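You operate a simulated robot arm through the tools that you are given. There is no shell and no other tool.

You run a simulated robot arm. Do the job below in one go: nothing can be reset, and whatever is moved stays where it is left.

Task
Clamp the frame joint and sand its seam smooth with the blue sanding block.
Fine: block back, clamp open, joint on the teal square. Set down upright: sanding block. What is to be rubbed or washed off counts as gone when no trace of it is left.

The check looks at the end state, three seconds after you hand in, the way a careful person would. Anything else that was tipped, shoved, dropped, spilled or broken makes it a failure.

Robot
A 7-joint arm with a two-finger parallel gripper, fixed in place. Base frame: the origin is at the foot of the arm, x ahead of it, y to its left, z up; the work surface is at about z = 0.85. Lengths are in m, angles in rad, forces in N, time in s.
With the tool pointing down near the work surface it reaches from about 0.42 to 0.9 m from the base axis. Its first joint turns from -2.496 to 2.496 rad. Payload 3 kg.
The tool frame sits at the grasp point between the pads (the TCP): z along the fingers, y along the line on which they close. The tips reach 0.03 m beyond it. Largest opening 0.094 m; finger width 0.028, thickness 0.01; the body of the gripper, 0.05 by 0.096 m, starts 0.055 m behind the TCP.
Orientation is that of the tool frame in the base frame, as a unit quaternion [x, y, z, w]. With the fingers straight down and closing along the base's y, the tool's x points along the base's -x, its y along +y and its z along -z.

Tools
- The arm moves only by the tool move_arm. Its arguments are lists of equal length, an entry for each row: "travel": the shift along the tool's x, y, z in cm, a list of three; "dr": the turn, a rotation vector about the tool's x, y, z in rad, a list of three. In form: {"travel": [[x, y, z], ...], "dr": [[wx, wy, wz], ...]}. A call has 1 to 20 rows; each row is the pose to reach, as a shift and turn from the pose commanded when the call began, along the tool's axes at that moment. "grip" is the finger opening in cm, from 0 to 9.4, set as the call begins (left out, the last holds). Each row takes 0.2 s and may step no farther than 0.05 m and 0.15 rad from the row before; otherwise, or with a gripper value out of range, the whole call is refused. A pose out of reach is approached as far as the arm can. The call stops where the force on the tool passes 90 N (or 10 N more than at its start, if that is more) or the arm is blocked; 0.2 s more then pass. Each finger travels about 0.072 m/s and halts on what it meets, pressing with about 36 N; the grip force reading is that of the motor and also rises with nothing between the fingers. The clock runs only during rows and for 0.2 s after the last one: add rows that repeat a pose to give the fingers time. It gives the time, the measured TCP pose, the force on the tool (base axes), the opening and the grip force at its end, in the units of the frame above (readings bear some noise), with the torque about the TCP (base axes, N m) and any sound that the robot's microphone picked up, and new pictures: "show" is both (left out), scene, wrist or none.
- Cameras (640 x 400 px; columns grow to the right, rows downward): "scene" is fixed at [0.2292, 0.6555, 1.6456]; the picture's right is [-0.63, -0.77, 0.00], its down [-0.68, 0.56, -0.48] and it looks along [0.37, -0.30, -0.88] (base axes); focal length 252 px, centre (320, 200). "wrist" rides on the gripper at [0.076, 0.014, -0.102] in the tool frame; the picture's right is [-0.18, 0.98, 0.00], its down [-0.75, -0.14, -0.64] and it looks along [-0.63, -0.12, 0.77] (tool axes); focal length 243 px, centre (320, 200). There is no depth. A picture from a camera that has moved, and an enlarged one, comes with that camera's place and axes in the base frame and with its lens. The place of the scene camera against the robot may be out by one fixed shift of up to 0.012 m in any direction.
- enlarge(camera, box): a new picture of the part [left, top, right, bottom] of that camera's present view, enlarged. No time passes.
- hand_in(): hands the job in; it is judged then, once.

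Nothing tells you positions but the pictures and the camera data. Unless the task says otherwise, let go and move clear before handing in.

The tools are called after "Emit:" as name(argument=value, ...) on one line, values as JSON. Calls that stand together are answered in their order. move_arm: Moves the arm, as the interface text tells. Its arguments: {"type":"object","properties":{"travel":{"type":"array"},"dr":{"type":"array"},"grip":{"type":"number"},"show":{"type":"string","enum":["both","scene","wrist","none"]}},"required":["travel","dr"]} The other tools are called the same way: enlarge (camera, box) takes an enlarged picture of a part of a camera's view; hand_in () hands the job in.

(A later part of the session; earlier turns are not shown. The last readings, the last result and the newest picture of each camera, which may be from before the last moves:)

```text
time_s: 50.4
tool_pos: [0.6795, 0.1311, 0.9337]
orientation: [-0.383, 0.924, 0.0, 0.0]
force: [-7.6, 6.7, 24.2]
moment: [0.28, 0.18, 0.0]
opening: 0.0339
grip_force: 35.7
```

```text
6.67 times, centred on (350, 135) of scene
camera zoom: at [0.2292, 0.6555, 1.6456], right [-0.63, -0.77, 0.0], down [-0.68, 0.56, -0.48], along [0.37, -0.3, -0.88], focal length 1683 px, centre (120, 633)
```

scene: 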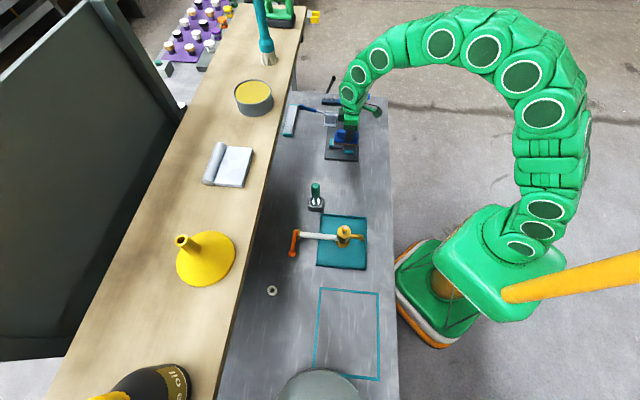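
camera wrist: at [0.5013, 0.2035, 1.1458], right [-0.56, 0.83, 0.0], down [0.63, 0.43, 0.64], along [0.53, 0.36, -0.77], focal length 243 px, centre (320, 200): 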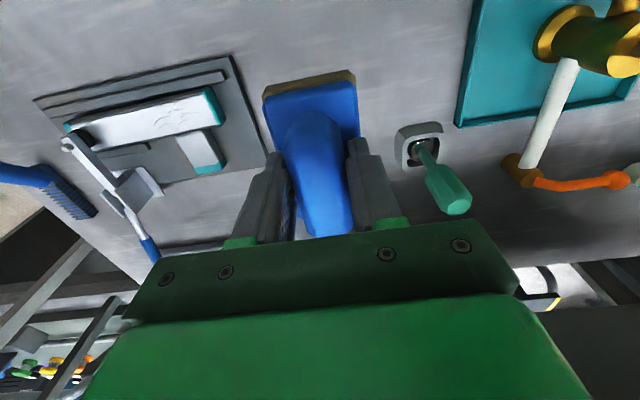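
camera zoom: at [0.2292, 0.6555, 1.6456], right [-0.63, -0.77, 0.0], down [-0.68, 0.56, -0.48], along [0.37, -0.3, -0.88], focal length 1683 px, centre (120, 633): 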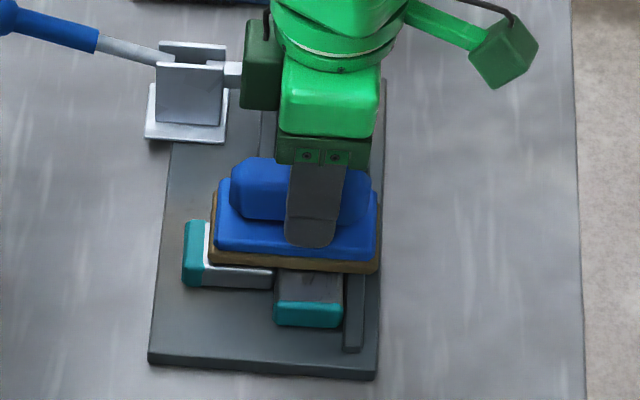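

Pressure is about 25 N and everything stays in place. I'll keep rubbing with full strokes over the marked area.

Emit:
move_arm(travel=[[0, -0.8, 0.03], [0, -1.6, 0.03], [0, -2.2, 0.03], [0, -1.5, 0.03], [0, -0.8, 0.03], [0, 0, 0.03], [0, 0.8, 0.03], [0, 1.6, 0.03], [0, 2.3, 0.03], [0, 1.6, 0.03], [0, 0.8, 0.03], [0, 0, 0.03], [0, -0.8, 0.03], [0, -1.6, 0.03], [0, -2.2, 0.03], [0, -1.5, 0.03], [0, -0.8, 0.03], [0, 0, 0.03], [0, 0.8, 0.03], [0, 1.6, 0.03]], dr=[[0, 0, 0], [0, 0, 0], [0, 0, 0], [0, 0, 0], [0, 0, 0], [0, 0, 0], [0, 0, 0], [0, 0, 0], [0, 0, 0], [0, 0, 0], [0, 0, 0], [0, 0, 0], [0, 0, 0], [0, 0, 0], [0, 0, 0], [0, 0, 0], [0, 0, 0], [0, 0, 0], [0, 0, 0], [0, 0, 0]], show="none")

Emit:
move_arm(travel=[[0, 0.6, 0], [0, -0.3, 0], [0, -1.1, 0], [0, -1.9, 0], [0, -2.7, 0], [0, -3.5, 0], [0, -3.8, 0], [0, -3.0, 0], [0, -2.2, 0], [0, -1.4, 0], [0, -0.6, 0], [0, 0.2, 0], [0, 0.7, 0], [0, 0, 0], [0, -0.8, 0], [0, -1.6, 0], [0, -2.4, 0], [0, -3.2, 0], [0, -3.8, 0], [0, -1.6, 0]], dr=[[0, 0, 0], [0, 0, 0], [0, 0, 0], [0, 0, 0], [0, 0, 0], [0, 0, 0], [0, 0, 0], [0, 0, 0], [0, 0, 0], [0, 0, 0], [0, 0, 0], [0, 0, 0], [0, 0, 0], [0, 0, 0], [0, 0, 0], [0, 0, 0], [0, 0, 0], [0, 0, 0], [0, 0, 0], [0, 0, 0]], show="scene")

Emit:
enlarge(camera="scene", box=[325, 105, 375, 165])

```text
time_s: 54.6
tool_pos: [0.6678, 0.1391, 0.9336]
orientation: [-0.383, 0.924, 0.0, 0.0]
force: [8.2, -7.8, 28.6]
moment: [-0.29, -0.34, -0.02]
opening: 0.0342
grip_force: 36.1
```

```text
time_s: 58.8
tool_pos: [0.6814, 0.1295, 0.9333]
orientation: [-0.383, 0.924, 0.0, 0.001]
force: [9.3, -8.6, 28.6]
moment: [-0.21, -0.25, -0.02]
opening: 0.0341
grip_force: 36.2
```

scene: 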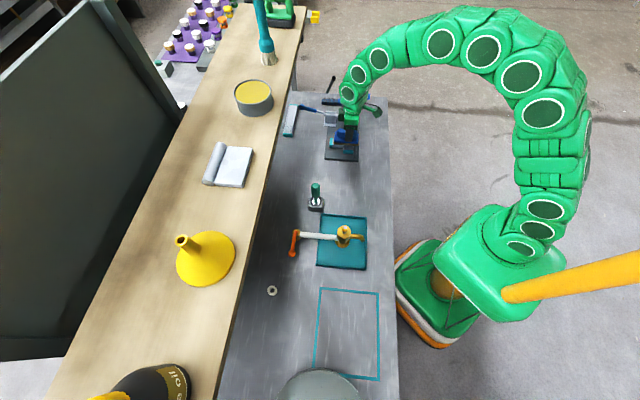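

```text
6.67 times, centred on (350, 135) of scene
camera zoom: at [0.2292, 0.6555, 1.6456], right [-0.63, -0.77, 0.0], down [-0.68, 0.56, -0.48], along [0.37, -0.3, -0.88], focal length 1683 px, centre (120, 633)
```

zoom: 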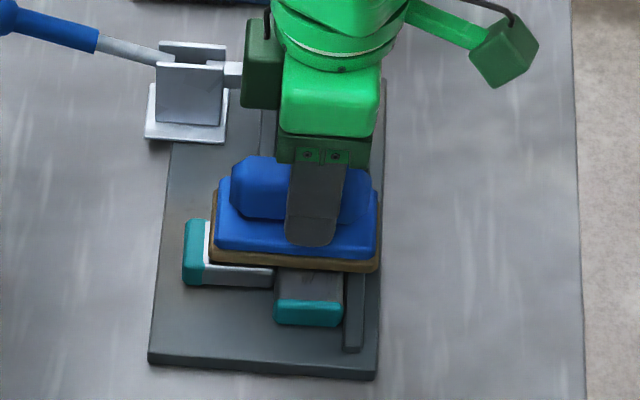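

I can see faint marks remaining just in front of the block, toward the near end. I'll do more strokes shifted to the near side as well.

Emit:
move_arm(travel=[[0, 0.8, 0], [0, 1.6, 0], [0, 2.4, 0], [0, 3.2, 0], [0, 3.8, 0], [0, 3.0, 0], [0, 2.2, 0], [0, 1.4, 0], [0, 0.6, 0], [0, -0.2, 0], [0, -1.0, 0], [0, -1.8, 0], [0, -1.0, 0], [0, -0.2, 0], [0, 0.6, 0], [0, 1.4, 0], [0, 2.2, 0], [0, 3.0, 0], [0, 3.8, 0], [0, 3.0, 0]], dr=[[0, 0, 0], [0, 0, 0], [0, 0, 0], [0, 0, 0], [0, 0, 0], [0, 0, 0], [0, 0, 0], [0, 0, 0], [0, 0, 0], [0, 0, 0], [0, 0, 0], [0, 0, 0], [0, 0, 0], [0, 0, 0], [0, 0, 0], [0, 0, 0], [0, 0, 0], [0, 0, 0], [0, 0, 0], [0, 0, 0]], show="none")

Emit:
move_arm(travel=[[0, -0.8, 0], [0, -1.6, 0], [0, -2.4, 0], [0, -3.2, 0], [0, -4.0, 0], [0, -4.8, 0], [0, -4.0, 0], [0, -3.2, 0], [0, -2.4, 0], [0, -1.6, 0], [0, -0.8, 0], [0, 0, 0], [0, 0.8, 0], [0, 0, 0], [0, -0.8, 0], [0, -1.6, 0], [0, -2.4, 0], [0, -3.2, 0], [0, -2.4, 0], [0, -1.6, 0]], dr=[[0, 0, 0], [0, 0, 0], [0, 0, 0], [0, 0, 0], [0, 0, 0], [0, 0, 0], [0, 0, 0], [0, 0, 0], [0, 0, 0], [0, 0, 0], [0, 0, 0], [0, 0, 0], [0, 0, 0], [0, 0, 0], [0, 0, 0], [0, 0, 0], [0, 0, 0], [0, 0, 0], [0, 0, 0], [0, 0, 0]], show="none")

Emit:
move_arm(travel=[[0, 0, -1], [0, 0, -4], [0, 4, -8], [0, 8, -11], [0, 12, -11], [0, 15, -11]], dr=[[0, 0, 0], [0, 0, 0], [0, 0, 0], [0, 0, 0], [0, 0, 0], [0, 0, 0]])

Emit:
enlarge(camera="wrist", box=[100, 40, 280, 160])

```text
time_s: 63.0
tool_pos: [0.6592, 0.1528, 0.9333]
orientation: [-0.383, 0.924, 0.0, 0.001]
force: [-9.7, 12.0, 37.5]
moment: [0.46, 0.39, 0.06]
opening: 0.0342
grip_force: 36.0
```

```text
time_s: 67.2
tool_pos: [0.6709, 0.1388, 0.9335]
orientation: [-0.383, 0.924, 0.001, 0.0]
force: [4.9, -6.3, 18.4]
moment: [-0.25, -0.25, -0.05]
opening: 0.034
grip_force: 36.5
```

```text
refused: row 3 steps farther than a row can; nothing moved
```

```text
3.33 times, centred on (190, 100) of wrist
camera zoom: at [0.6065, 0.0954, 1.0362], right [-0.56, 0.83, 0.0], down [0.63, 0.43, 0.64], along [0.53, 0.36, -0.77], focal length 809 px, centre (753, 533)
```

zoom: 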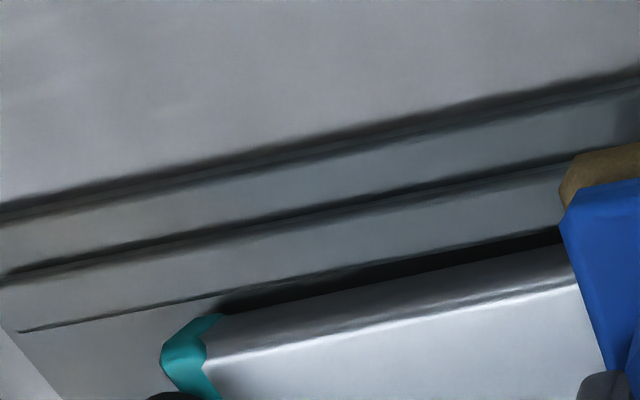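

That lift was refused for too large a step; nothing moved. I'll lift with smaller steps and inspect the seam again.

Emit:
move_arm(travel=[[0, 0, -1], [0, 0, -4], [0, 3, -7], [0, 7, -9], [0, 11, -11], [0, 15, -11]], dr=[[0, 0, 0], [0, 0, 0], [0, 0, 0], [0, 0, 0], [0, 0, 0], [0, 0, 0]])

Emit:
enlarge(camera="wrist", box=[100, 40, 280, 160])

```text
time_s: 68.6
tool_pos: [0.5643, 0.2419, 1.0426]
orientation: [-0.383, 0.924, 0.0, -0.001]
force: [0.4, -0.1, -2.2]
moment: [-0.03, 0.03, 0.0]
opening: 0.034
grip_force: 36.3
camera wrist: at [0.5018, 0.1988, 1.145], right [-0.56, 0.83, 0.0], down [0.63, 0.43, 0.64], along [0.53, 0.36, -0.77], focal length 243 px, centre (320, 200)
```

scene: 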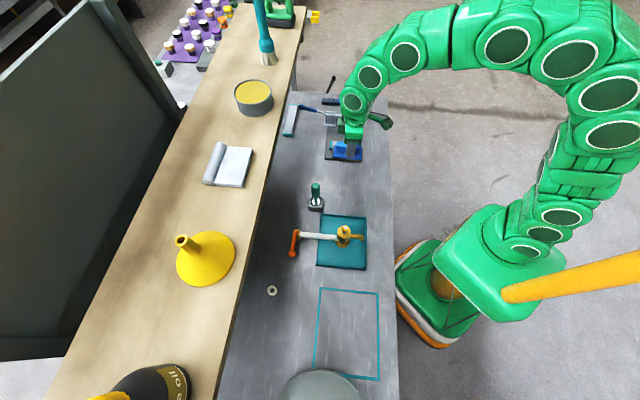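
wrist: 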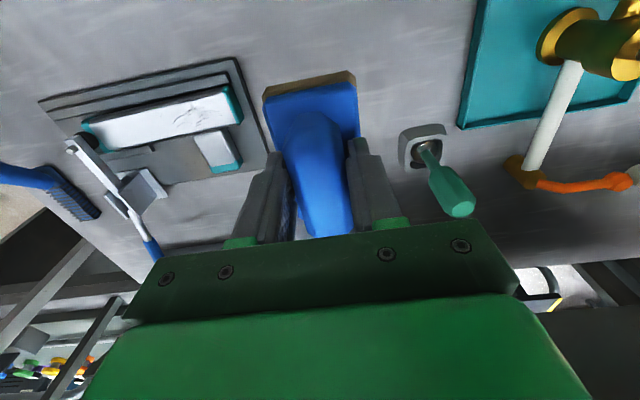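

```text
3.33 times, centred on (190, 100) of wrist
camera zoom: at [0.5018, 0.1988, 1.145], right [-0.56, 0.83, 0.0], down [0.63, 0.43, 0.64], along [0.53, 0.36, -0.77], focal length 809 px, centre (753, 533)
```

zoom: 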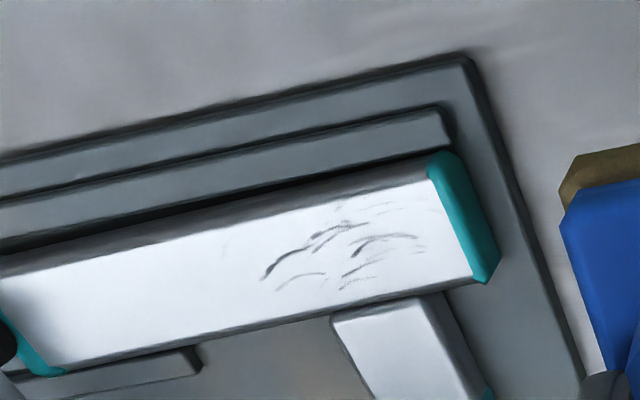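

The marks are nearly unchanged since the last look, and the joint has slid about 1.9 cm toward the near end, so it moved along with the block. I need to see how the clamp pad sits now.

Emit:
enlarge(camera="wrist", box=[30, 100, 180, 260])

Emit:
enlarge(camera="scene", box=[290, 85, 370, 165])

Emit:
enlarge(camera="wrist", box=[155, 80, 255, 150])

```text
2.50 times, centred on (105, 180) of wrist
camera zoom: at [0.5018, 0.1988, 1.145], right [-0.56, 0.83, 0.0], down [0.63, 0.43, 0.64], along [0.53, 0.36, -0.77], focal length 606 px, centre (858, 250)
```

zoom: 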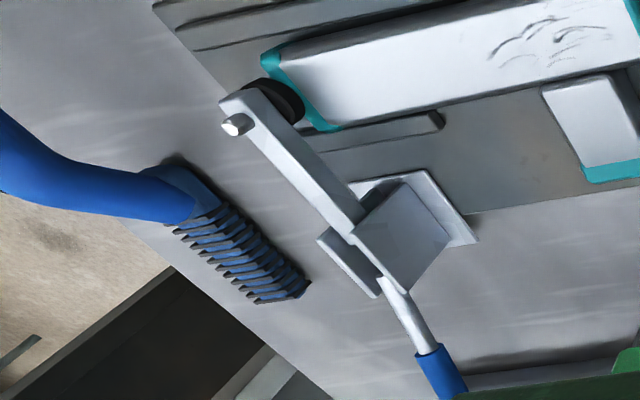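

```text
5.00 times, centred on (330, 125) of scene
camera zoom: at [0.2292, 0.6555, 1.6456], right [-0.63, -0.77, 0.0], down [-0.68, 0.56, -0.48], along [0.37, -0.3, -0.88], focal length 1262 px, centre (270, 575)
```

zoom: 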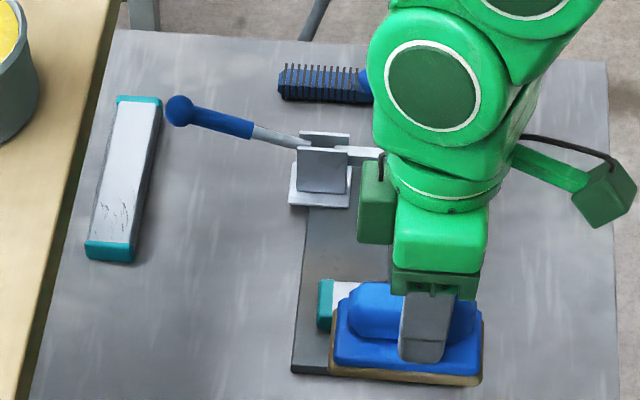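

```text
5.71 times, centred on (205, 115) of wrist
camera zoom: at [0.5018, 0.1988, 1.145], right [-0.56, 0.83, 0.0], down [0.63, 0.43, 0.64], along [0.53, 0.36, -0.77], focal length 1386 px, centre (977, 686)
```

zoom: 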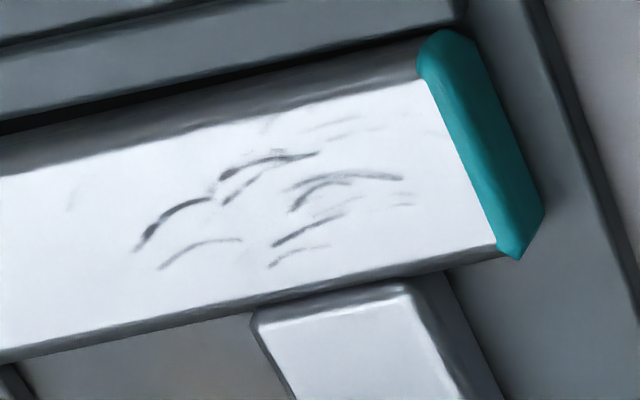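

The bar's far end has nearly slid out from under the pad, so the clamp was not really tight. I'll put the block back on its spot for now, push the joint back under the pad, and tighten the clamp firmly before sanding on.

Emit:
move_arm(travel=[[2.4, 1.2, 1], [4.85, 2.45, 3], [4.85, 2.45, 7], [4.85, 2.45, 10.5], [4.85, 2.45, 12.5], [4.85, 2.45, 13.5]], dr=[[0, 0, 0], [0, 0, 0], [0, 0, 0], [0, 0, 0], [0, 0, 0], [0, 0, 0]], show="wrist")

Emit:
enlarge(camera="scene", box=[325, 155, 385, 205])

```text
time_s: 70.0
tool_pos: [0.5135, 0.2278, 0.9069]
orientation: [-0.383, 0.924, 0.0, 0.001]
force: [-0.1, -0.6, -1.1]
moment: [-0.02, 0.03, -0.01]
opening: 0.034
grip_force: 36.2
camera wrist: at [0.4498, 0.1849, 1.0095], right [-0.56, 0.83, 0.0], down [0.63, 0.43, 0.64], along [0.53, 0.36, -0.77], focal length 243 px, centre (320, 200)
```

wrist: 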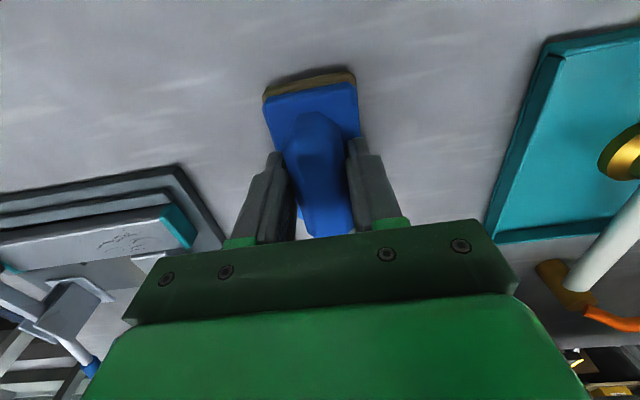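

```text
8.00 times, centred on (355, 180) of scene
camera zoom: at [0.2292, 0.6555, 1.6456], right [-0.63, -0.77, 0.0], down [-0.68, 0.56, -0.48], along [0.37, -0.3, -0.88], focal length 2019 px, centre (40, 360)
```

zoom: 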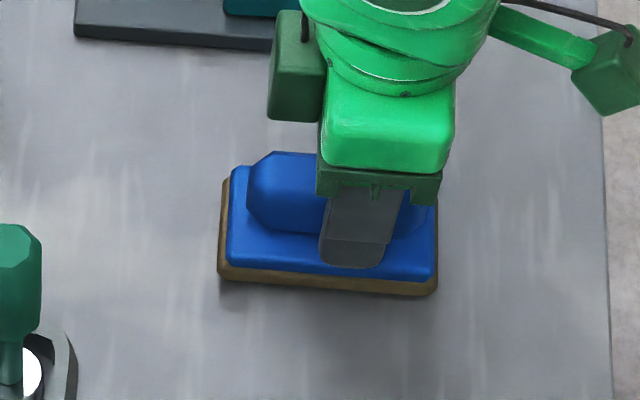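

Emit:
move_arm(travel=[[0, 0, 0.2], [0, 0, 0.35]], dr=[[0, 0, 0], [0, 0, 0]], show="none")

Emit:
move_arm(travel=[[0, 0, 0.1], [0, 0, 0.2]], dr=[[0, 0, 0], [0, 0, 0]], show="none")

```text
time_s: 70.6
tool_pos: [0.5135, 0.228, 0.9038]
orientation: [-0.383, 0.924, 0.001, 0.0]
force: [0.4, -0.3, -1.8]
moment: [0.03, 0.0, 0.02]
opening: 0.0341
grip_force: 36.4
```

```text
time_s: 71.2
tool_pos: [0.5115, 0.2277, 0.9027]
orientation: [-0.383, 0.924, 0.0, 0.001]
force: [-0.6, -0.6, -1.2]
moment: [0.03, -0.02, -0.01]
opening: 0.0338
grip_force: 36.6
```

Emit:
move_arm(travel=[[0, 0, 0.1], [0, 0, 0.15]], dr=[[0, 0, 0], [0, 0, 0]], show="none")

```text
time_s: 71.8
tool_pos: [0.5123, 0.2279, 0.9023]
orientation: [-0.383, 0.924, 0.0, 0.0]
force: [-1.1, -3.2, 19.5]
moment: [-0.58, 0.62, 0.09]
opening: 0.0342
grip_force: 36.4
```

The block is back on the bench at its spot. I'll ease off, release and rise straight up.

Emit:
move_arm(travel=[[0, 0, -0.08], [0, 0, -0.08]], dr=[[0, 0, 0], [0, 0, 0]], show="none")

Emit:
move_arm(travel=[[0, 0, 0], [0, 0, 0], [0, 0, 0]], dr=[[0, 0, 0], [0, 0, 0], [0, 0, 0]], grip=5.5, show="none")

Emit:
move_arm(travel=[[0, 0, -3], [0, 0, -7], [0, 0, -11], [0, 0, -15]], dr=[[0, 0, 0], [0, 0, 0], [0, 0, 0], [0, 0, 0]])

Emit:
enlarge(camera="scene", box=[325, 155, 385, 205])

Emit:
enlarge(camera="wrist", box=[270, 10, 370, 130])

```text
time_s: 72.4
tool_pos: [0.5125, 0.2279, 0.9023]
orientation: [-0.383, 0.924, 0.0, -0.001]
force: [0.5, 0.8, -1.3]
moment: [0.05, -0.05, 0.03]
opening: 0.0337
grip_force: 35.6
```

```text
time_s: 73.2
tool_pos: [0.5116, 0.228, 0.9015]
orientation: [-0.383, 0.924, 0.0, 0.001]
force: [-0.2, 0.2, 0.3]
moment: [0.03, -0.04, 0.0]
opening: 0.0549
grip_force: 0.1
```

```text
time_s: 74.2
tool_pos: [0.5148, 0.2277, 1.053]
orientation: [-0.382, 0.924, 0.001, 0.0]
force: [-0.2, -0.5, 0.6]
moment: [-0.01, -0.02, -0.02]
opening: 0.0549
grip_force: 0.1
camera wrist: at [0.4511, 0.1849, 1.1544], right [-0.56, 0.83, 0.0], down [0.63, 0.43, 0.64], along [0.53, 0.36, -0.77], focal length 243 px, centre (320, 200)
```

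scene: 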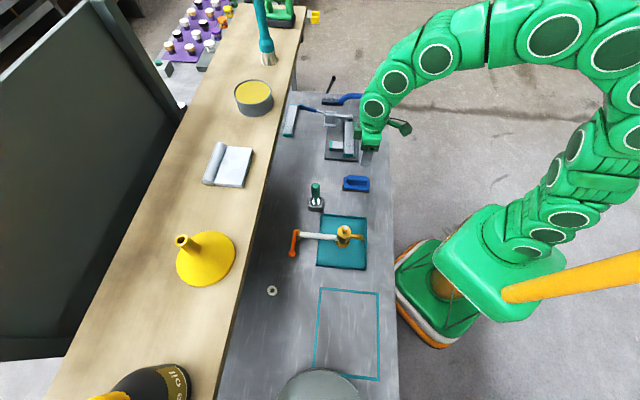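
wrist: 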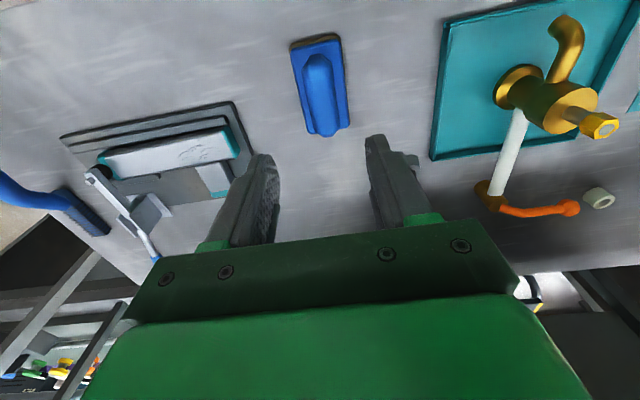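

```text
8.00 times, centred on (355, 180) of scene
camera zoom: at [0.2292, 0.6555, 1.6456], right [-0.63, -0.77, 0.0], down [-0.68, 0.56, -0.48], along [0.37, -0.3, -0.88], focal length 2019 px, centre (40, 360)
```

zoom: 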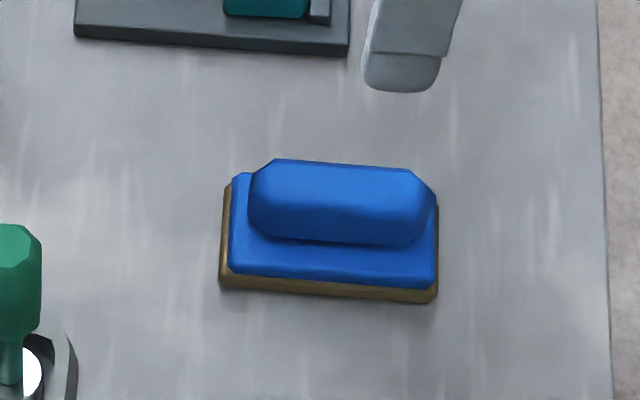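

```text
3.33 times, centred on (320, 70) of wrist
camera zoom: at [0.4511, 0.1849, 1.1544], right [-0.56, 0.83, 0.0], down [0.63, 0.43, 0.64], along [0.53, 0.36, -0.77], focal length 809 px, centre (320, 633)
```

zoom: 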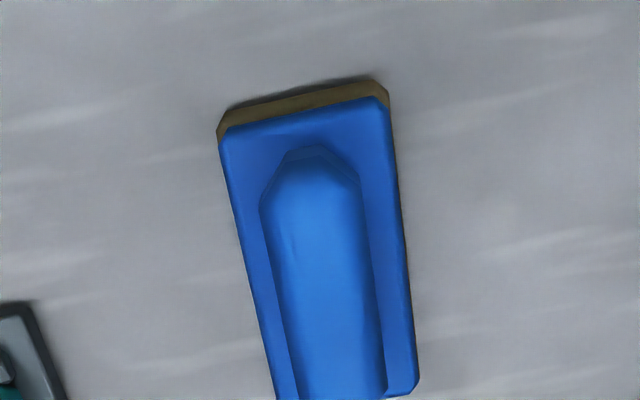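

The block stands upright exactly where it was. Now I'll close the fingers and bring them down in front of the joint's near end (s ≈ 0.295, w ≈ 0.567) to push it back under the pad.

Emit:
move_arm(travel=[[-1.5, -3.1, 0], [-3, -6.2, 0], [-4.3, -9.25, 0], [-4.3, -9.25, 4], [-4.3, -9.25, 8], [-4.3, -9.25, 11]], dr=[[0, 0, 0], [0, 0, 0], [0, 0, 0], [0, 0, 0], [0, 0, 0], [0, 0, 0]], grip=0)

Emit:
enlarge(camera="scene", box=[325, 100, 375, 165])

Emit:
enlarge(camera="wrist", box=[160, 50, 360, 220])

```text
time_s: 75.6
tool_pos: [0.6089, 0.1947, 0.9407]
orientation: [-0.382, 0.924, 0.0, 0.0]
force: [0.1, -0.2, -0.3]
moment: [-0.02, -0.04, 0.01]
opening: 0.0
grip_force: 33.1
camera wrist: at [0.5465, 0.1504, 1.0434], right [-0.56, 0.83, 0.0], down [0.63, 0.43, 0.64], along [0.53, 0.36, -0.77], focal length 243 px, centre (320, 200)
```

scene: 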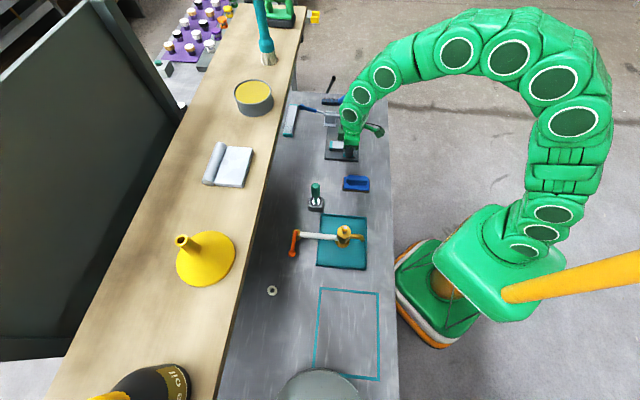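
wrist: 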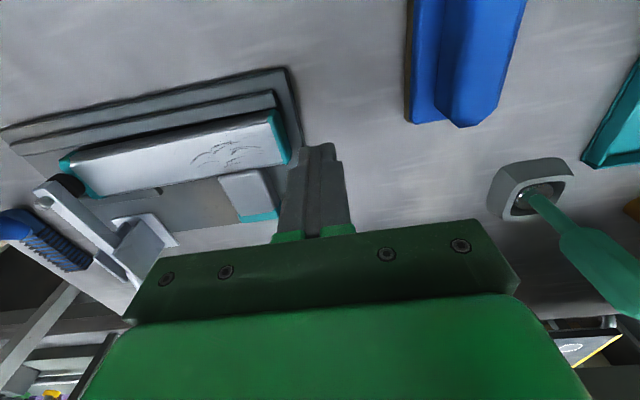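

```text
6.15 times, centred on (350, 132) of scene
camera zoom: at [0.2292, 0.6555, 1.6456], right [-0.63, -0.77, 0.0], down [-0.68, 0.56, -0.48], along [0.37, -0.3, -0.88], focal length 1553 px, centre (135, 615)
```

zoom: 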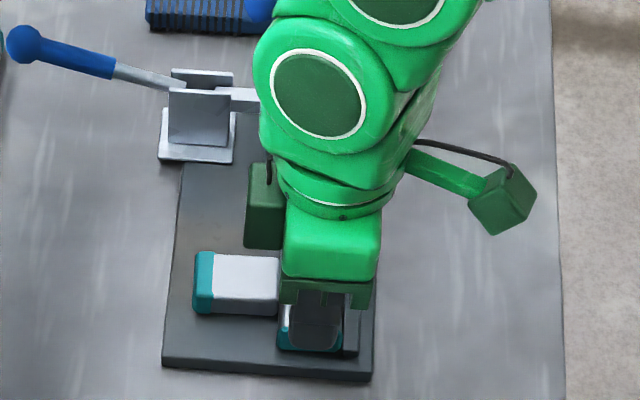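

```text
2.35 times, centred on (260, 135) of wrist
camera zoom: at [0.5465, 0.1504, 1.0434], right [-0.56, 0.83, 0.0], down [0.63, 0.43, 0.64], along [0.53, 0.36, -0.77], focal length 571 px, centre (461, 353)
```

zoom: 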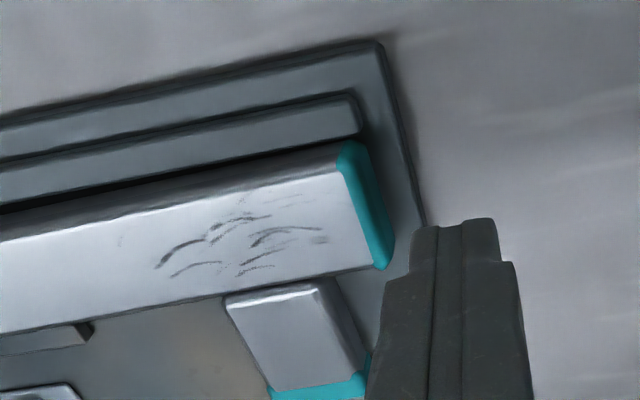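

The bar's near end is at s ≈ 0.324, two cm beyond the closed fingers. I'll lower the tips to z ≈ 0.87 and push gently along the bar.

Emit:
move_arm(travel=[[0, 0, 2], [0, 0, 4.05], [0, -0.8, 4.05], [0, -1.6, 4.05], [0, -2.2, 4.05]], dr=[[0, 0, 0], [0, 0, 0], [0, 0, 0], [0, 0, 0], [0, 0, 0]], show="wrist")

Emit:
enlarge(camera="wrist", box=[160, 50, 360, 220])

```text
time_s: 76.8
tool_pos: [0.6235, 0.1774, 0.9011]
orientation: [-0.382, 0.924, 0.001, 0.0]
force: [-0.3, 0.6, 0.1]
moment: [0.05, -0.02, -0.01]
opening: 0.0001
grip_force: 33.0
camera wrist: at [0.5611, 0.1342, 1.0039], right [-0.56, 0.83, 0.0], down [0.63, 0.43, 0.64], along [0.53, 0.36, -0.77], focal length 243 px, centre (320, 200)
```

wrist: 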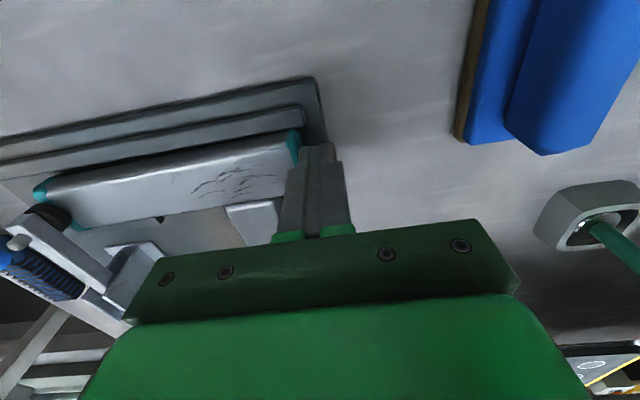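

```text
2.35 times, centred on (260, 135) of wrist
camera zoom: at [0.5611, 0.1342, 1.0039], right [-0.56, 0.83, 0.0], down [0.63, 0.43, 0.64], along [0.53, 0.36, -0.77], focal length 571 px, centre (461, 353)
```

zoom: 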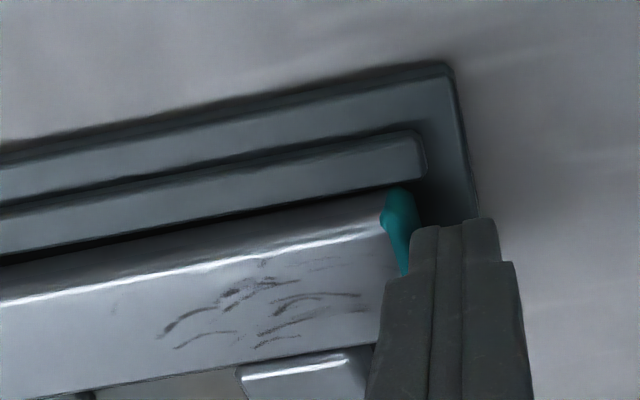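

Emit:
move_arm(travel=[[0, -0.6, 0], [0, -1.2, 0]], dr=[[0, 0, 0], [0, 0, 0]], show="wrist")

Emit:
enlarge(camera="wrist", box=[0, 80, 330, 300])

```text
time_s: 77.4
tool_pos: [0.6333, 0.1694, 0.9013]
orientation: [-0.382, 0.924, 0.001, 0.0]
force: [0.0, 0.5, 0.3]
moment: [0.01, 0.03, -0.02]
opening: 0.0001
grip_force: 33.1
camera wrist: at [0.5694, 0.1261, 1.0043], right [-0.56, 0.83, 0.0], down [0.63, 0.43, 0.64], along [0.53, 0.36, -0.77], focal length 243 px, centre (320, 200)
```

wrist: 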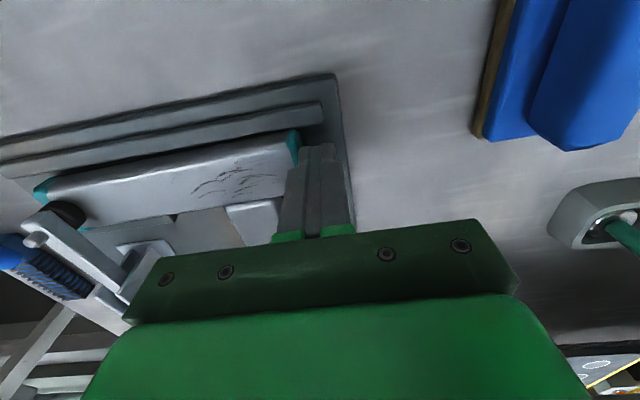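

```text
1.82 times, centred on (165, 190) of wrist
camera zoom: at [0.5694, 0.1261, 1.0043], right [-0.56, 0.83, 0.0], down [0.63, 0.43, 0.64], along [0.53, 0.36, -0.77], focal length 441 px, centre (602, 218)
```

zoom: 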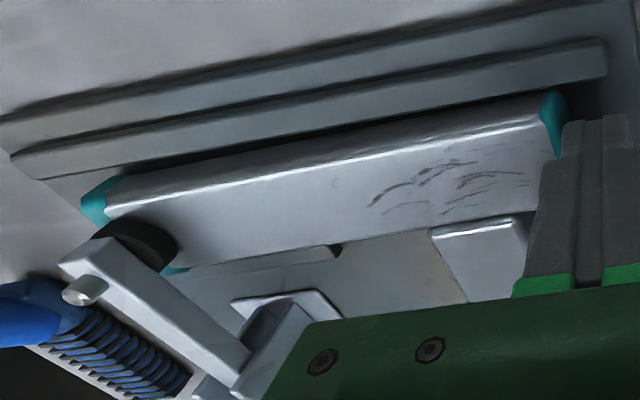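

Emit:
move_arm(travel=[[0, -0.6, 0], [0, -1.1, 0]], dr=[[0, 0, 0], [0, 0, 0]], show="wrist")

Emit:
enlarge(camera="wrist", box=[0, 120, 160, 260])

```text
time_s: 78.0
tool_pos: [0.6406, 0.1621, 0.9013]
orientation: [-0.383, 0.924, -0.001, -0.001]
force: [-0.7, 0.0, 0.5]
moment: [0.02, -0.01, -0.04]
opening: 0.0002
grip_force: 32.7
camera wrist: at [0.5767, 0.1179, 1.0037], right [-0.56, 0.83, 0.0], down [0.63, 0.43, 0.64], along [0.53, 0.36, -0.77], focal length 243 px, centre (320, 200)
```

wrist: 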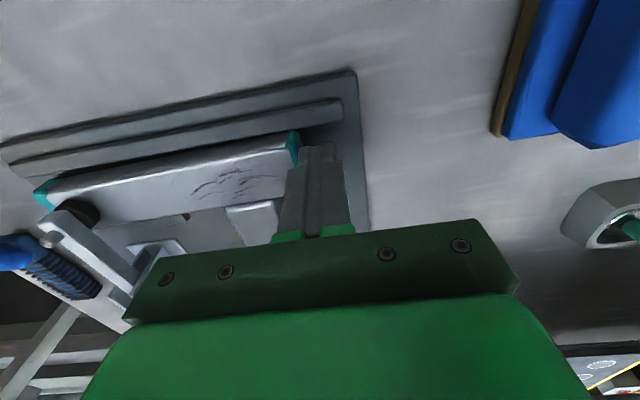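

```text
2.86 times, centred on (80, 190) of wrist
camera zoom: at [0.5767, 0.1179, 1.0037], right [-0.56, 0.83, 0.0], down [0.63, 0.43, 0.64], along [0.53, 0.36, -0.77], focal length 693 px, centre (1006, 229)
```

zoom: 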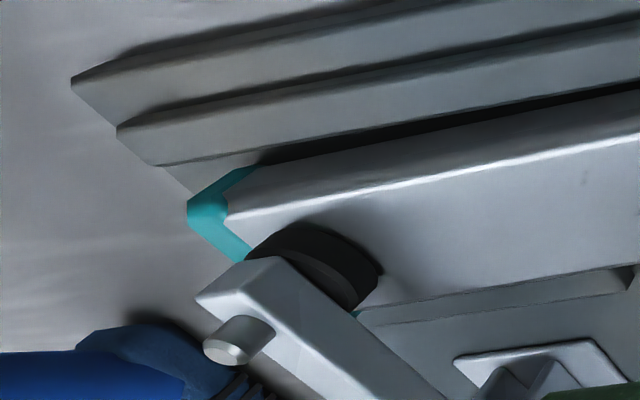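

The joint is back with the pad fully over its far end, but it slid with almost no force, so the clamp was not gripping. I'll retreat, then press the handle down firmly from above with closed fingertips.

Emit:
move_arm(travel=[[0, 0.8, 0], [0, 0.8, -4], [0, 0.8, -8], [0, 0.8, -12], [-2.5, -3, -14], [-5, -6.5, -14], [-7.5, -10, -14], [-10, -13, -14], [-13, -16.5, -14]], dr=[[0, 0, 0], [0, 0, 0], [0, 0, 0], [0, 0, 0], [0, 0, 0], [0, 0, 0], [0, 0, 0], [0, 0, 0], [0, 0, 0]])

Emit:
enlarge(camera="scene", box=[290, 75, 370, 165])

Emit:
enlarge(camera="scene", box=[328, 102, 362, 130])

```text
time_s: 80.0
tool_pos: [0.8491, 0.1371, 1.0405]
orientation: [-0.383, 0.924, 0.0, -0.001]
force: [0.3, 0.3, 1.1]
moment: [0.02, 0.03, -0.01]
opening: 0.0001
grip_force: 32.5
camera wrist: at [0.786, 0.0929, 1.1438], right [-0.56, 0.83, 0.0], down [0.63, 0.43, 0.64], along [0.53, 0.36, -0.77], focal length 243 px, centre (320, 200)
```

scene: 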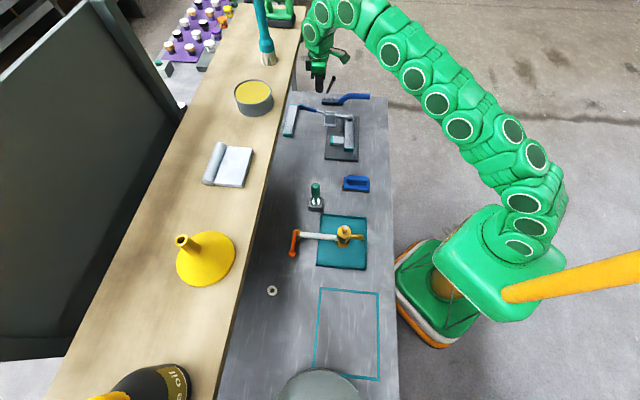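
wrist: 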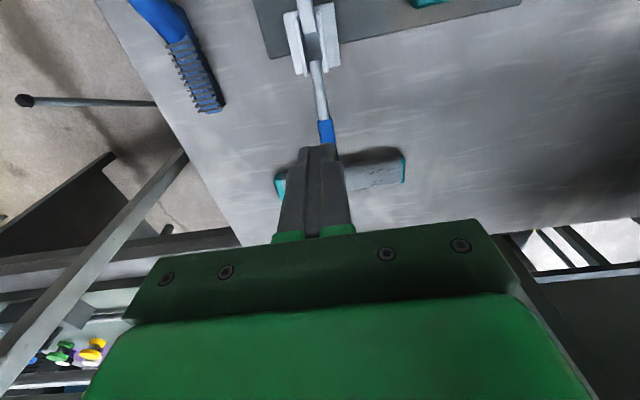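

```text
4.44 times, centred on (330, 120) of scene
camera zoom: at [0.2292, 0.6555, 1.6456], right [-0.63, -0.77, 0.0], down [-0.68, 0.56, -0.48], along [0.37, -0.3, -0.88], focal length 1122 px, centre (276, 556)
```

zoom: 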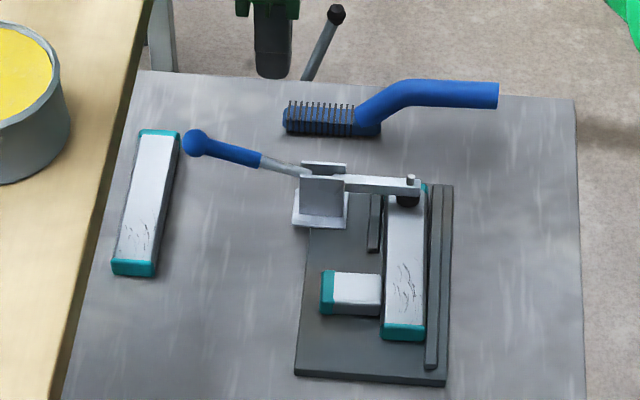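

```text
14.29 times, centred on (345, 116) of scene
camera zoom: at [0.2292, 0.6555, 1.6456], right [-0.63, -0.77, 0.0], down [-0.68, 0.56, -0.48], along [0.37, -0.3, -0.88], focal length 3606 px, centre (-37, 1400)
```

zoom: 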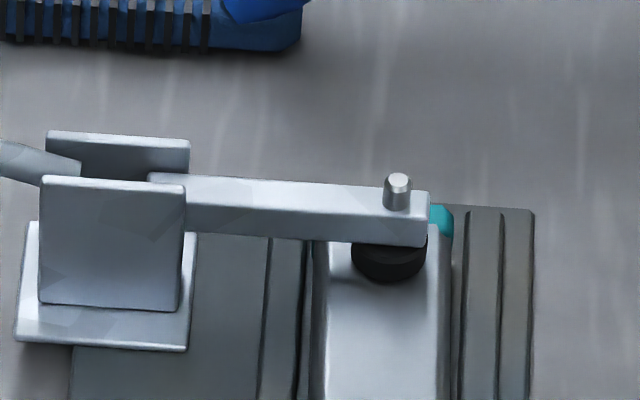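

The arm looks closed but the handle is only at about 67°. I'll position the closed fingertips over the blue grip just inboard of the knob and press it down.

Emit:
move_arm(travel=[[-2.6, 0.1, 1], [-5.26, 0.1, 2], [-5.26, 0.1, 4], [-5.26, 0.1, 6]], dr=[[0, -0.12, 0], [0, -0.25, 0], [0, -0.25, 0], [0, -0.25, 0]])

Emit:
enlarge(camera="scene", box=[295, 75, 355, 135])

```text
time_s: 81.0
tool_pos: [0.8842, 0.172, 0.9818]
orientation: [-0.38, 0.917, 0.047, 0.115]
force: [-0.5, 0.7, -0.1]
moment: [0.01, 0.01, 0.0]
opening: 0.0
grip_force: 32.7
camera wrist: at [0.8046, 0.1128, 1.0623], right [-0.57, 0.82, 0.05], down [0.5, 0.3, 0.81], along [0.65, 0.48, -0.59], focal length 243 px, centre (320, 200)
```

scene: 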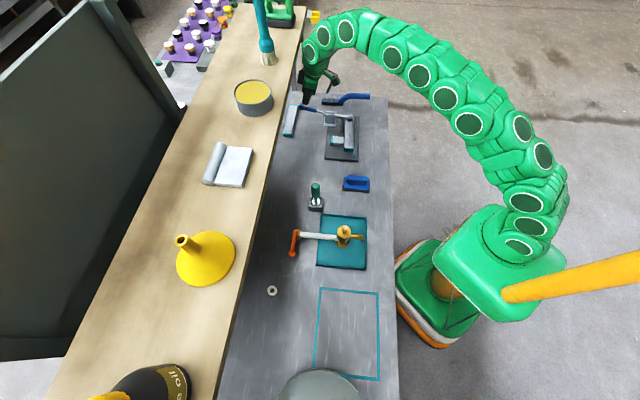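
wrist: 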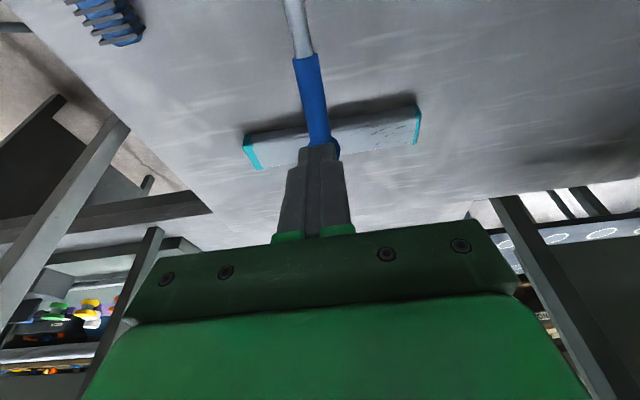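

```text
6.67 times, centred on (325, 105) of scene
camera zoom: at [0.2292, 0.6555, 1.6456], right [-0.63, -0.77, 0.0], down [-0.68, 0.56, -0.48], along [0.37, -0.3, -0.88], focal length 1683 px, centre (287, 833)
```

zoom: 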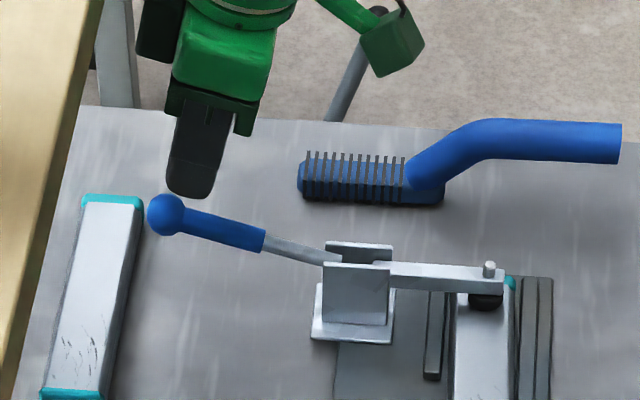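

Emit:
move_arm(travel=[[0.12, 0, 0.48], [0.25, 0, 0.97], [0.37, 0, 1.45]], dr=[[0, 0, 0], [0, 0, 0], [0, 0, 0]], show="none")

Emit:
move_arm(travel=[[0.12, 0, 0.48], [0.2, 0, 0.78]], dr=[[0, 0, 0], [0, 0, 0]], show="none")

Emit:
enlarge(camera="scene", box=[295, 75, 355, 135])

```text
time_s: 81.8
tool_pos: [0.8857, 0.174, 0.9698]
orientation: [-0.38, 0.917, 0.047, 0.117]
force: [-11.9, -5.0, 30.3]
moment: [0.29, 0.05, 0.01]
opening: 0.0002
grip_force: 32.9
```

```text
time_s: 82.3
tool_pos: [0.8868, 0.1733, 0.9716]
orientation: [-0.378, 0.916, 0.046, 0.123]
force: [-13.8, -5.8, 24.2]
moment: [0.16, 0.13, 0.08]
opening: 0.0001
grip_force: 32.7
stopped in row 2: the force on the tool passed its limit at 95 N (the readings are from after the stop); the commanded pose is now the measured one
```

```text
6.67 times, centred on (325, 105) of scene
camera zoom: at [0.2292, 0.6555, 1.6456], right [-0.63, -0.77, 0.0], down [-0.68, 0.56, -0.48], along [0.37, -0.3, -0.88], focal length 1683 px, centre (287, 833)
```

zoom: 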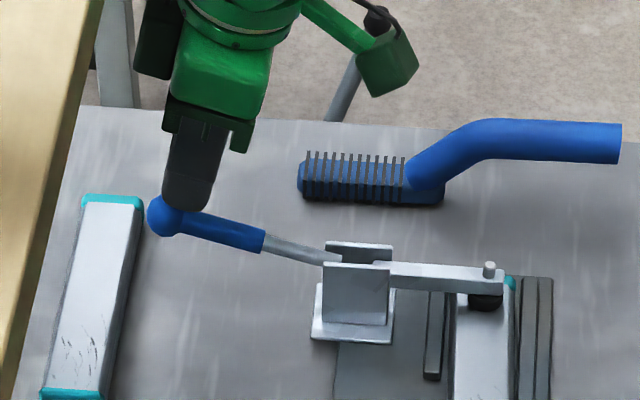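

The handle did not move even with 95 N, so it is at its fully closed stop, now firmly seated. I'll lift off and look at the seam again at the same zoom as at the start to compare the marks.

Emit:
move_arm(travel=[[0, 0, -2], [0, 0, -6], [0, 0, -10]], dr=[[0, 0, 0], [0, 0.1, 0], [0, 0.2, 0]], show="scene")

Emit:
enlarge(camera="scene", box=[325, 110, 375, 165])

Emit:
enlarge(camera="scene", box=[332, 130, 362, 152])

Emit:
enlarge(camera="scene", box=[330, 105, 360, 130])

```text
time_s: 83.1
tool_pos: [0.867, 0.1583, 1.0588]
orientation: [-0.381, 0.924, 0.009, 0.024]
force: [-0.7, 0.4, 5.2]
moment: [-0.05, 0.0, 0.02]
opening: 0.0002
grip_force: 33.2
```

scene: 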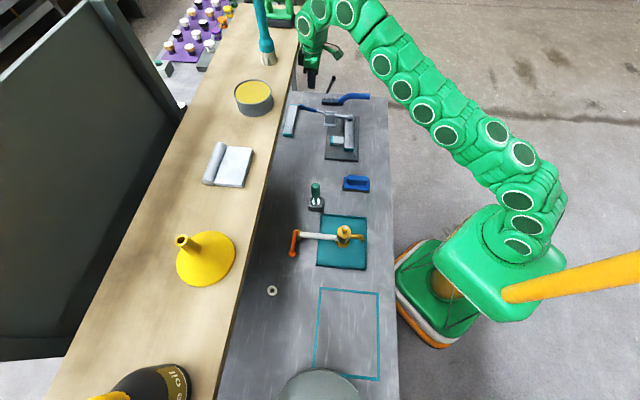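

```text
7.27 times, centred on (350, 138) of scene
camera zoom: at [0.2292, 0.6555, 1.6456], right [-0.63, -0.77, 0.0], down [-0.68, 0.56, -0.48], along [0.37, -0.3, -0.88], focal length 1836 px, centre (102, 654)
```

zoom: 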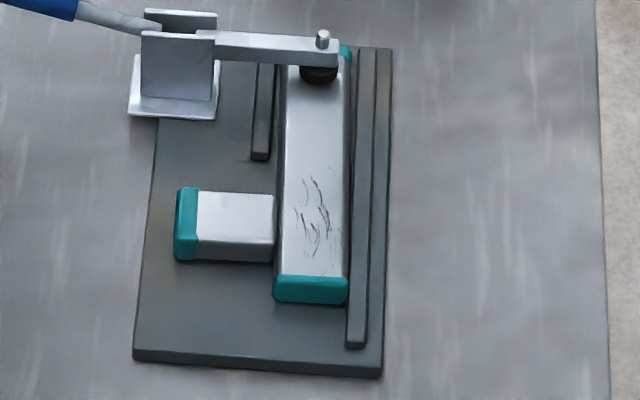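

```text
16.00 times, centred on (347, 141) of scene
camera zoom: at [0.2292, 0.6555, 1.6456], right [-0.63, -0.77, 0.0], down [-0.68, 0.56, -0.48], along [0.37, -0.3, -0.88], focal length 4038 px, centre (-112, 1144)
```

zoom: 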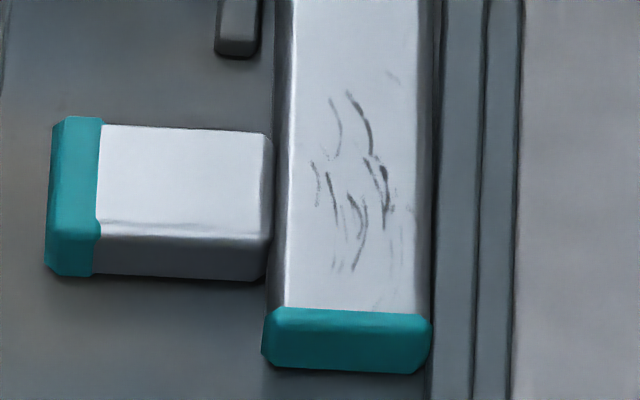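

```text
16.00 times, centred on (345, 118) of scene
camera zoom: at [0.2292, 0.6555, 1.6456], right [-0.63, -0.77, 0.0], down [-0.68, 0.56, -0.48], along [0.37, -0.3, -0.88], focal length 4038 px, centre (-80, 1520)
```

zoom: 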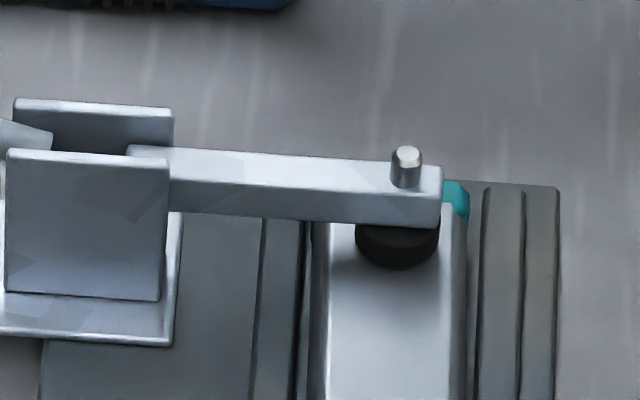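

Now the pad is well seated on the bar. To keep the joint from creeping, I'll sand across the bar toward the long fence instead of along it. First I return to the block to pick it up again.

Emit:
move_arm(travel=[[2.2, 3.3, 0], [4.5, 6.7, 0], [6.7, 10, 0], [9, 13.3, 0], [11.2, 16.7, 0], [13.5, 20, 0], [15.7, 23.3, 0], [18, 26.7, 0], [20.2, 30, 0]], dr=[[0, 0.03, 0], [0, 0.05, 0], [0, 0.05, 0], [0, 0.05, 0], [0, 0.05, 0], [0, 0.05, 0], [0, 0.05, 0], [0, 0.05, 0], [0, 0.05, 0]], grip=5.5, show="wrist")

```text
time_s: 85.1
tool_pos: [0.513, 0.2283, 1.0525]
orientation: [-0.382, 0.924, -0.001, 0.005]
force: [-0.1, 0.4, -0.2]
moment: [0.01, 0.01, -0.04]
opening: 0.0552
grip_force: 0.0
camera wrist: at [0.4491, 0.1842, 1.1543], right [-0.56, 0.83, 0.0], down [0.63, 0.43, 0.65], along [0.54, 0.36, -0.76], focal length 243 px, centre (320, 200)
```

wrist: 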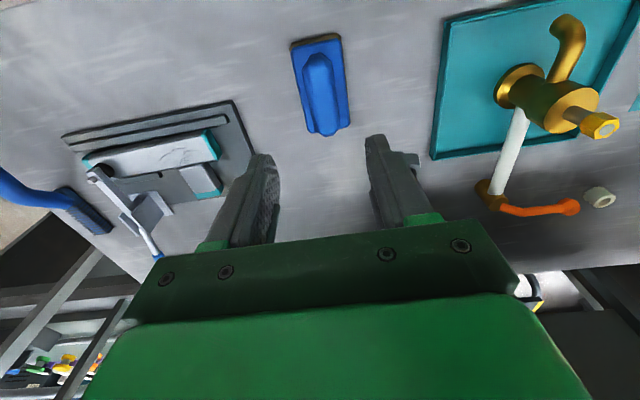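

Emit:
move_arm(travel=[[0.05, 0.03, 4], [0.05, 0.03, 8], [0.05, 0.03, 11]], dr=[[-0.005, 0.008, 0], [-0.005, 0.008, 0], [-0.005, 0.008, 0]], show="wrist")

```text
time_s: 85.9
tool_pos: [0.5129, 0.2258, 0.9393]
orientation: [-0.382, 0.924, 0.0, -0.002]
force: [0.0, -0.1, 0.0]
moment: [-0.06, -0.02, 0.02]
opening: 0.0549
grip_force: 0.0
camera wrist: at [0.4497, 0.1821, 1.0431], right [-0.56, 0.83, 0.0], down [0.63, 0.43, 0.64], along [0.53, 0.36, -0.77], focal length 243 px, centre (320, 200)
```

wrist: 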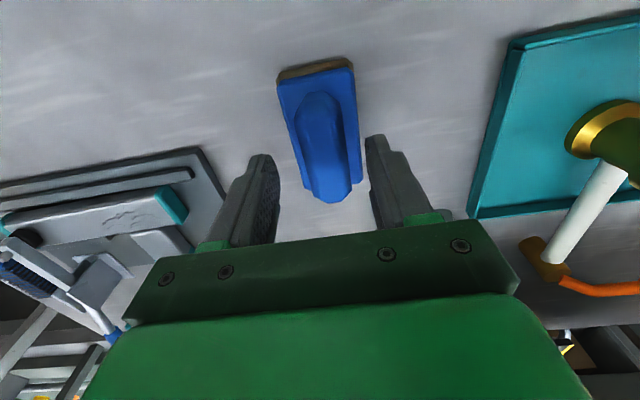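

Emit:
move_arm(travel=[[0, 0.15, 2], [0, 0.15, 3.4]], dr=[[0, 0, 0], [0, 0, 0]], show="none")

Emit:
move_arm(travel=[[0, 0, 0], [0, 0, 0]], dr=[[0, 0, 0], [0, 0, 0]], grip=3.8, show="none")

Emit:
move_arm(travel=[[0, 0, 0.2], [0, 0, 0.3]], dr=[[0, 0, 0], [0, 0, 0]], show="wrist")

```text
time_s: 86.5
tool_pos: [0.5113, 0.2282, 0.9057]
orientation: [-0.381, 0.925, 0.0, 0.0]
force: [-0.1, 0.3, 0.0]
moment: [-0.04, -0.02, -0.01]
opening: 0.0547
grip_force: 0.0
```

```text
time_s: 87.1
tool_pos: [0.5121, 0.2283, 0.9069]
orientation: [-0.382, 0.924, 0.0, 0.0]
force: [-0.1, 0.8, -0.3]
moment: [-0.02, 0.04, -0.01]
opening: 0.0378
grip_force: 0.1
```

```text
time_s: 87.7
tool_pos: [0.5129, 0.2277, 0.9041]
orientation: [-0.382, 0.924, 0.0, 0.0]
force: [0.9, -0.5, 0.2]
moment: [-0.03, 0.0, -0.05]
opening: 0.0379
grip_force: 0.0
camera wrist: at [0.4491, 0.1844, 1.0061], right [-0.56, 0.83, 0.0], down [0.63, 0.43, 0.64], along [0.53, 0.36, -0.77], focal length 243 px, centre (320, 200)
```

wrist: 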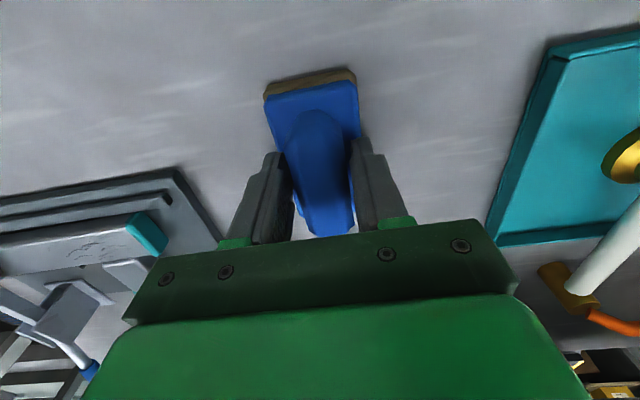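

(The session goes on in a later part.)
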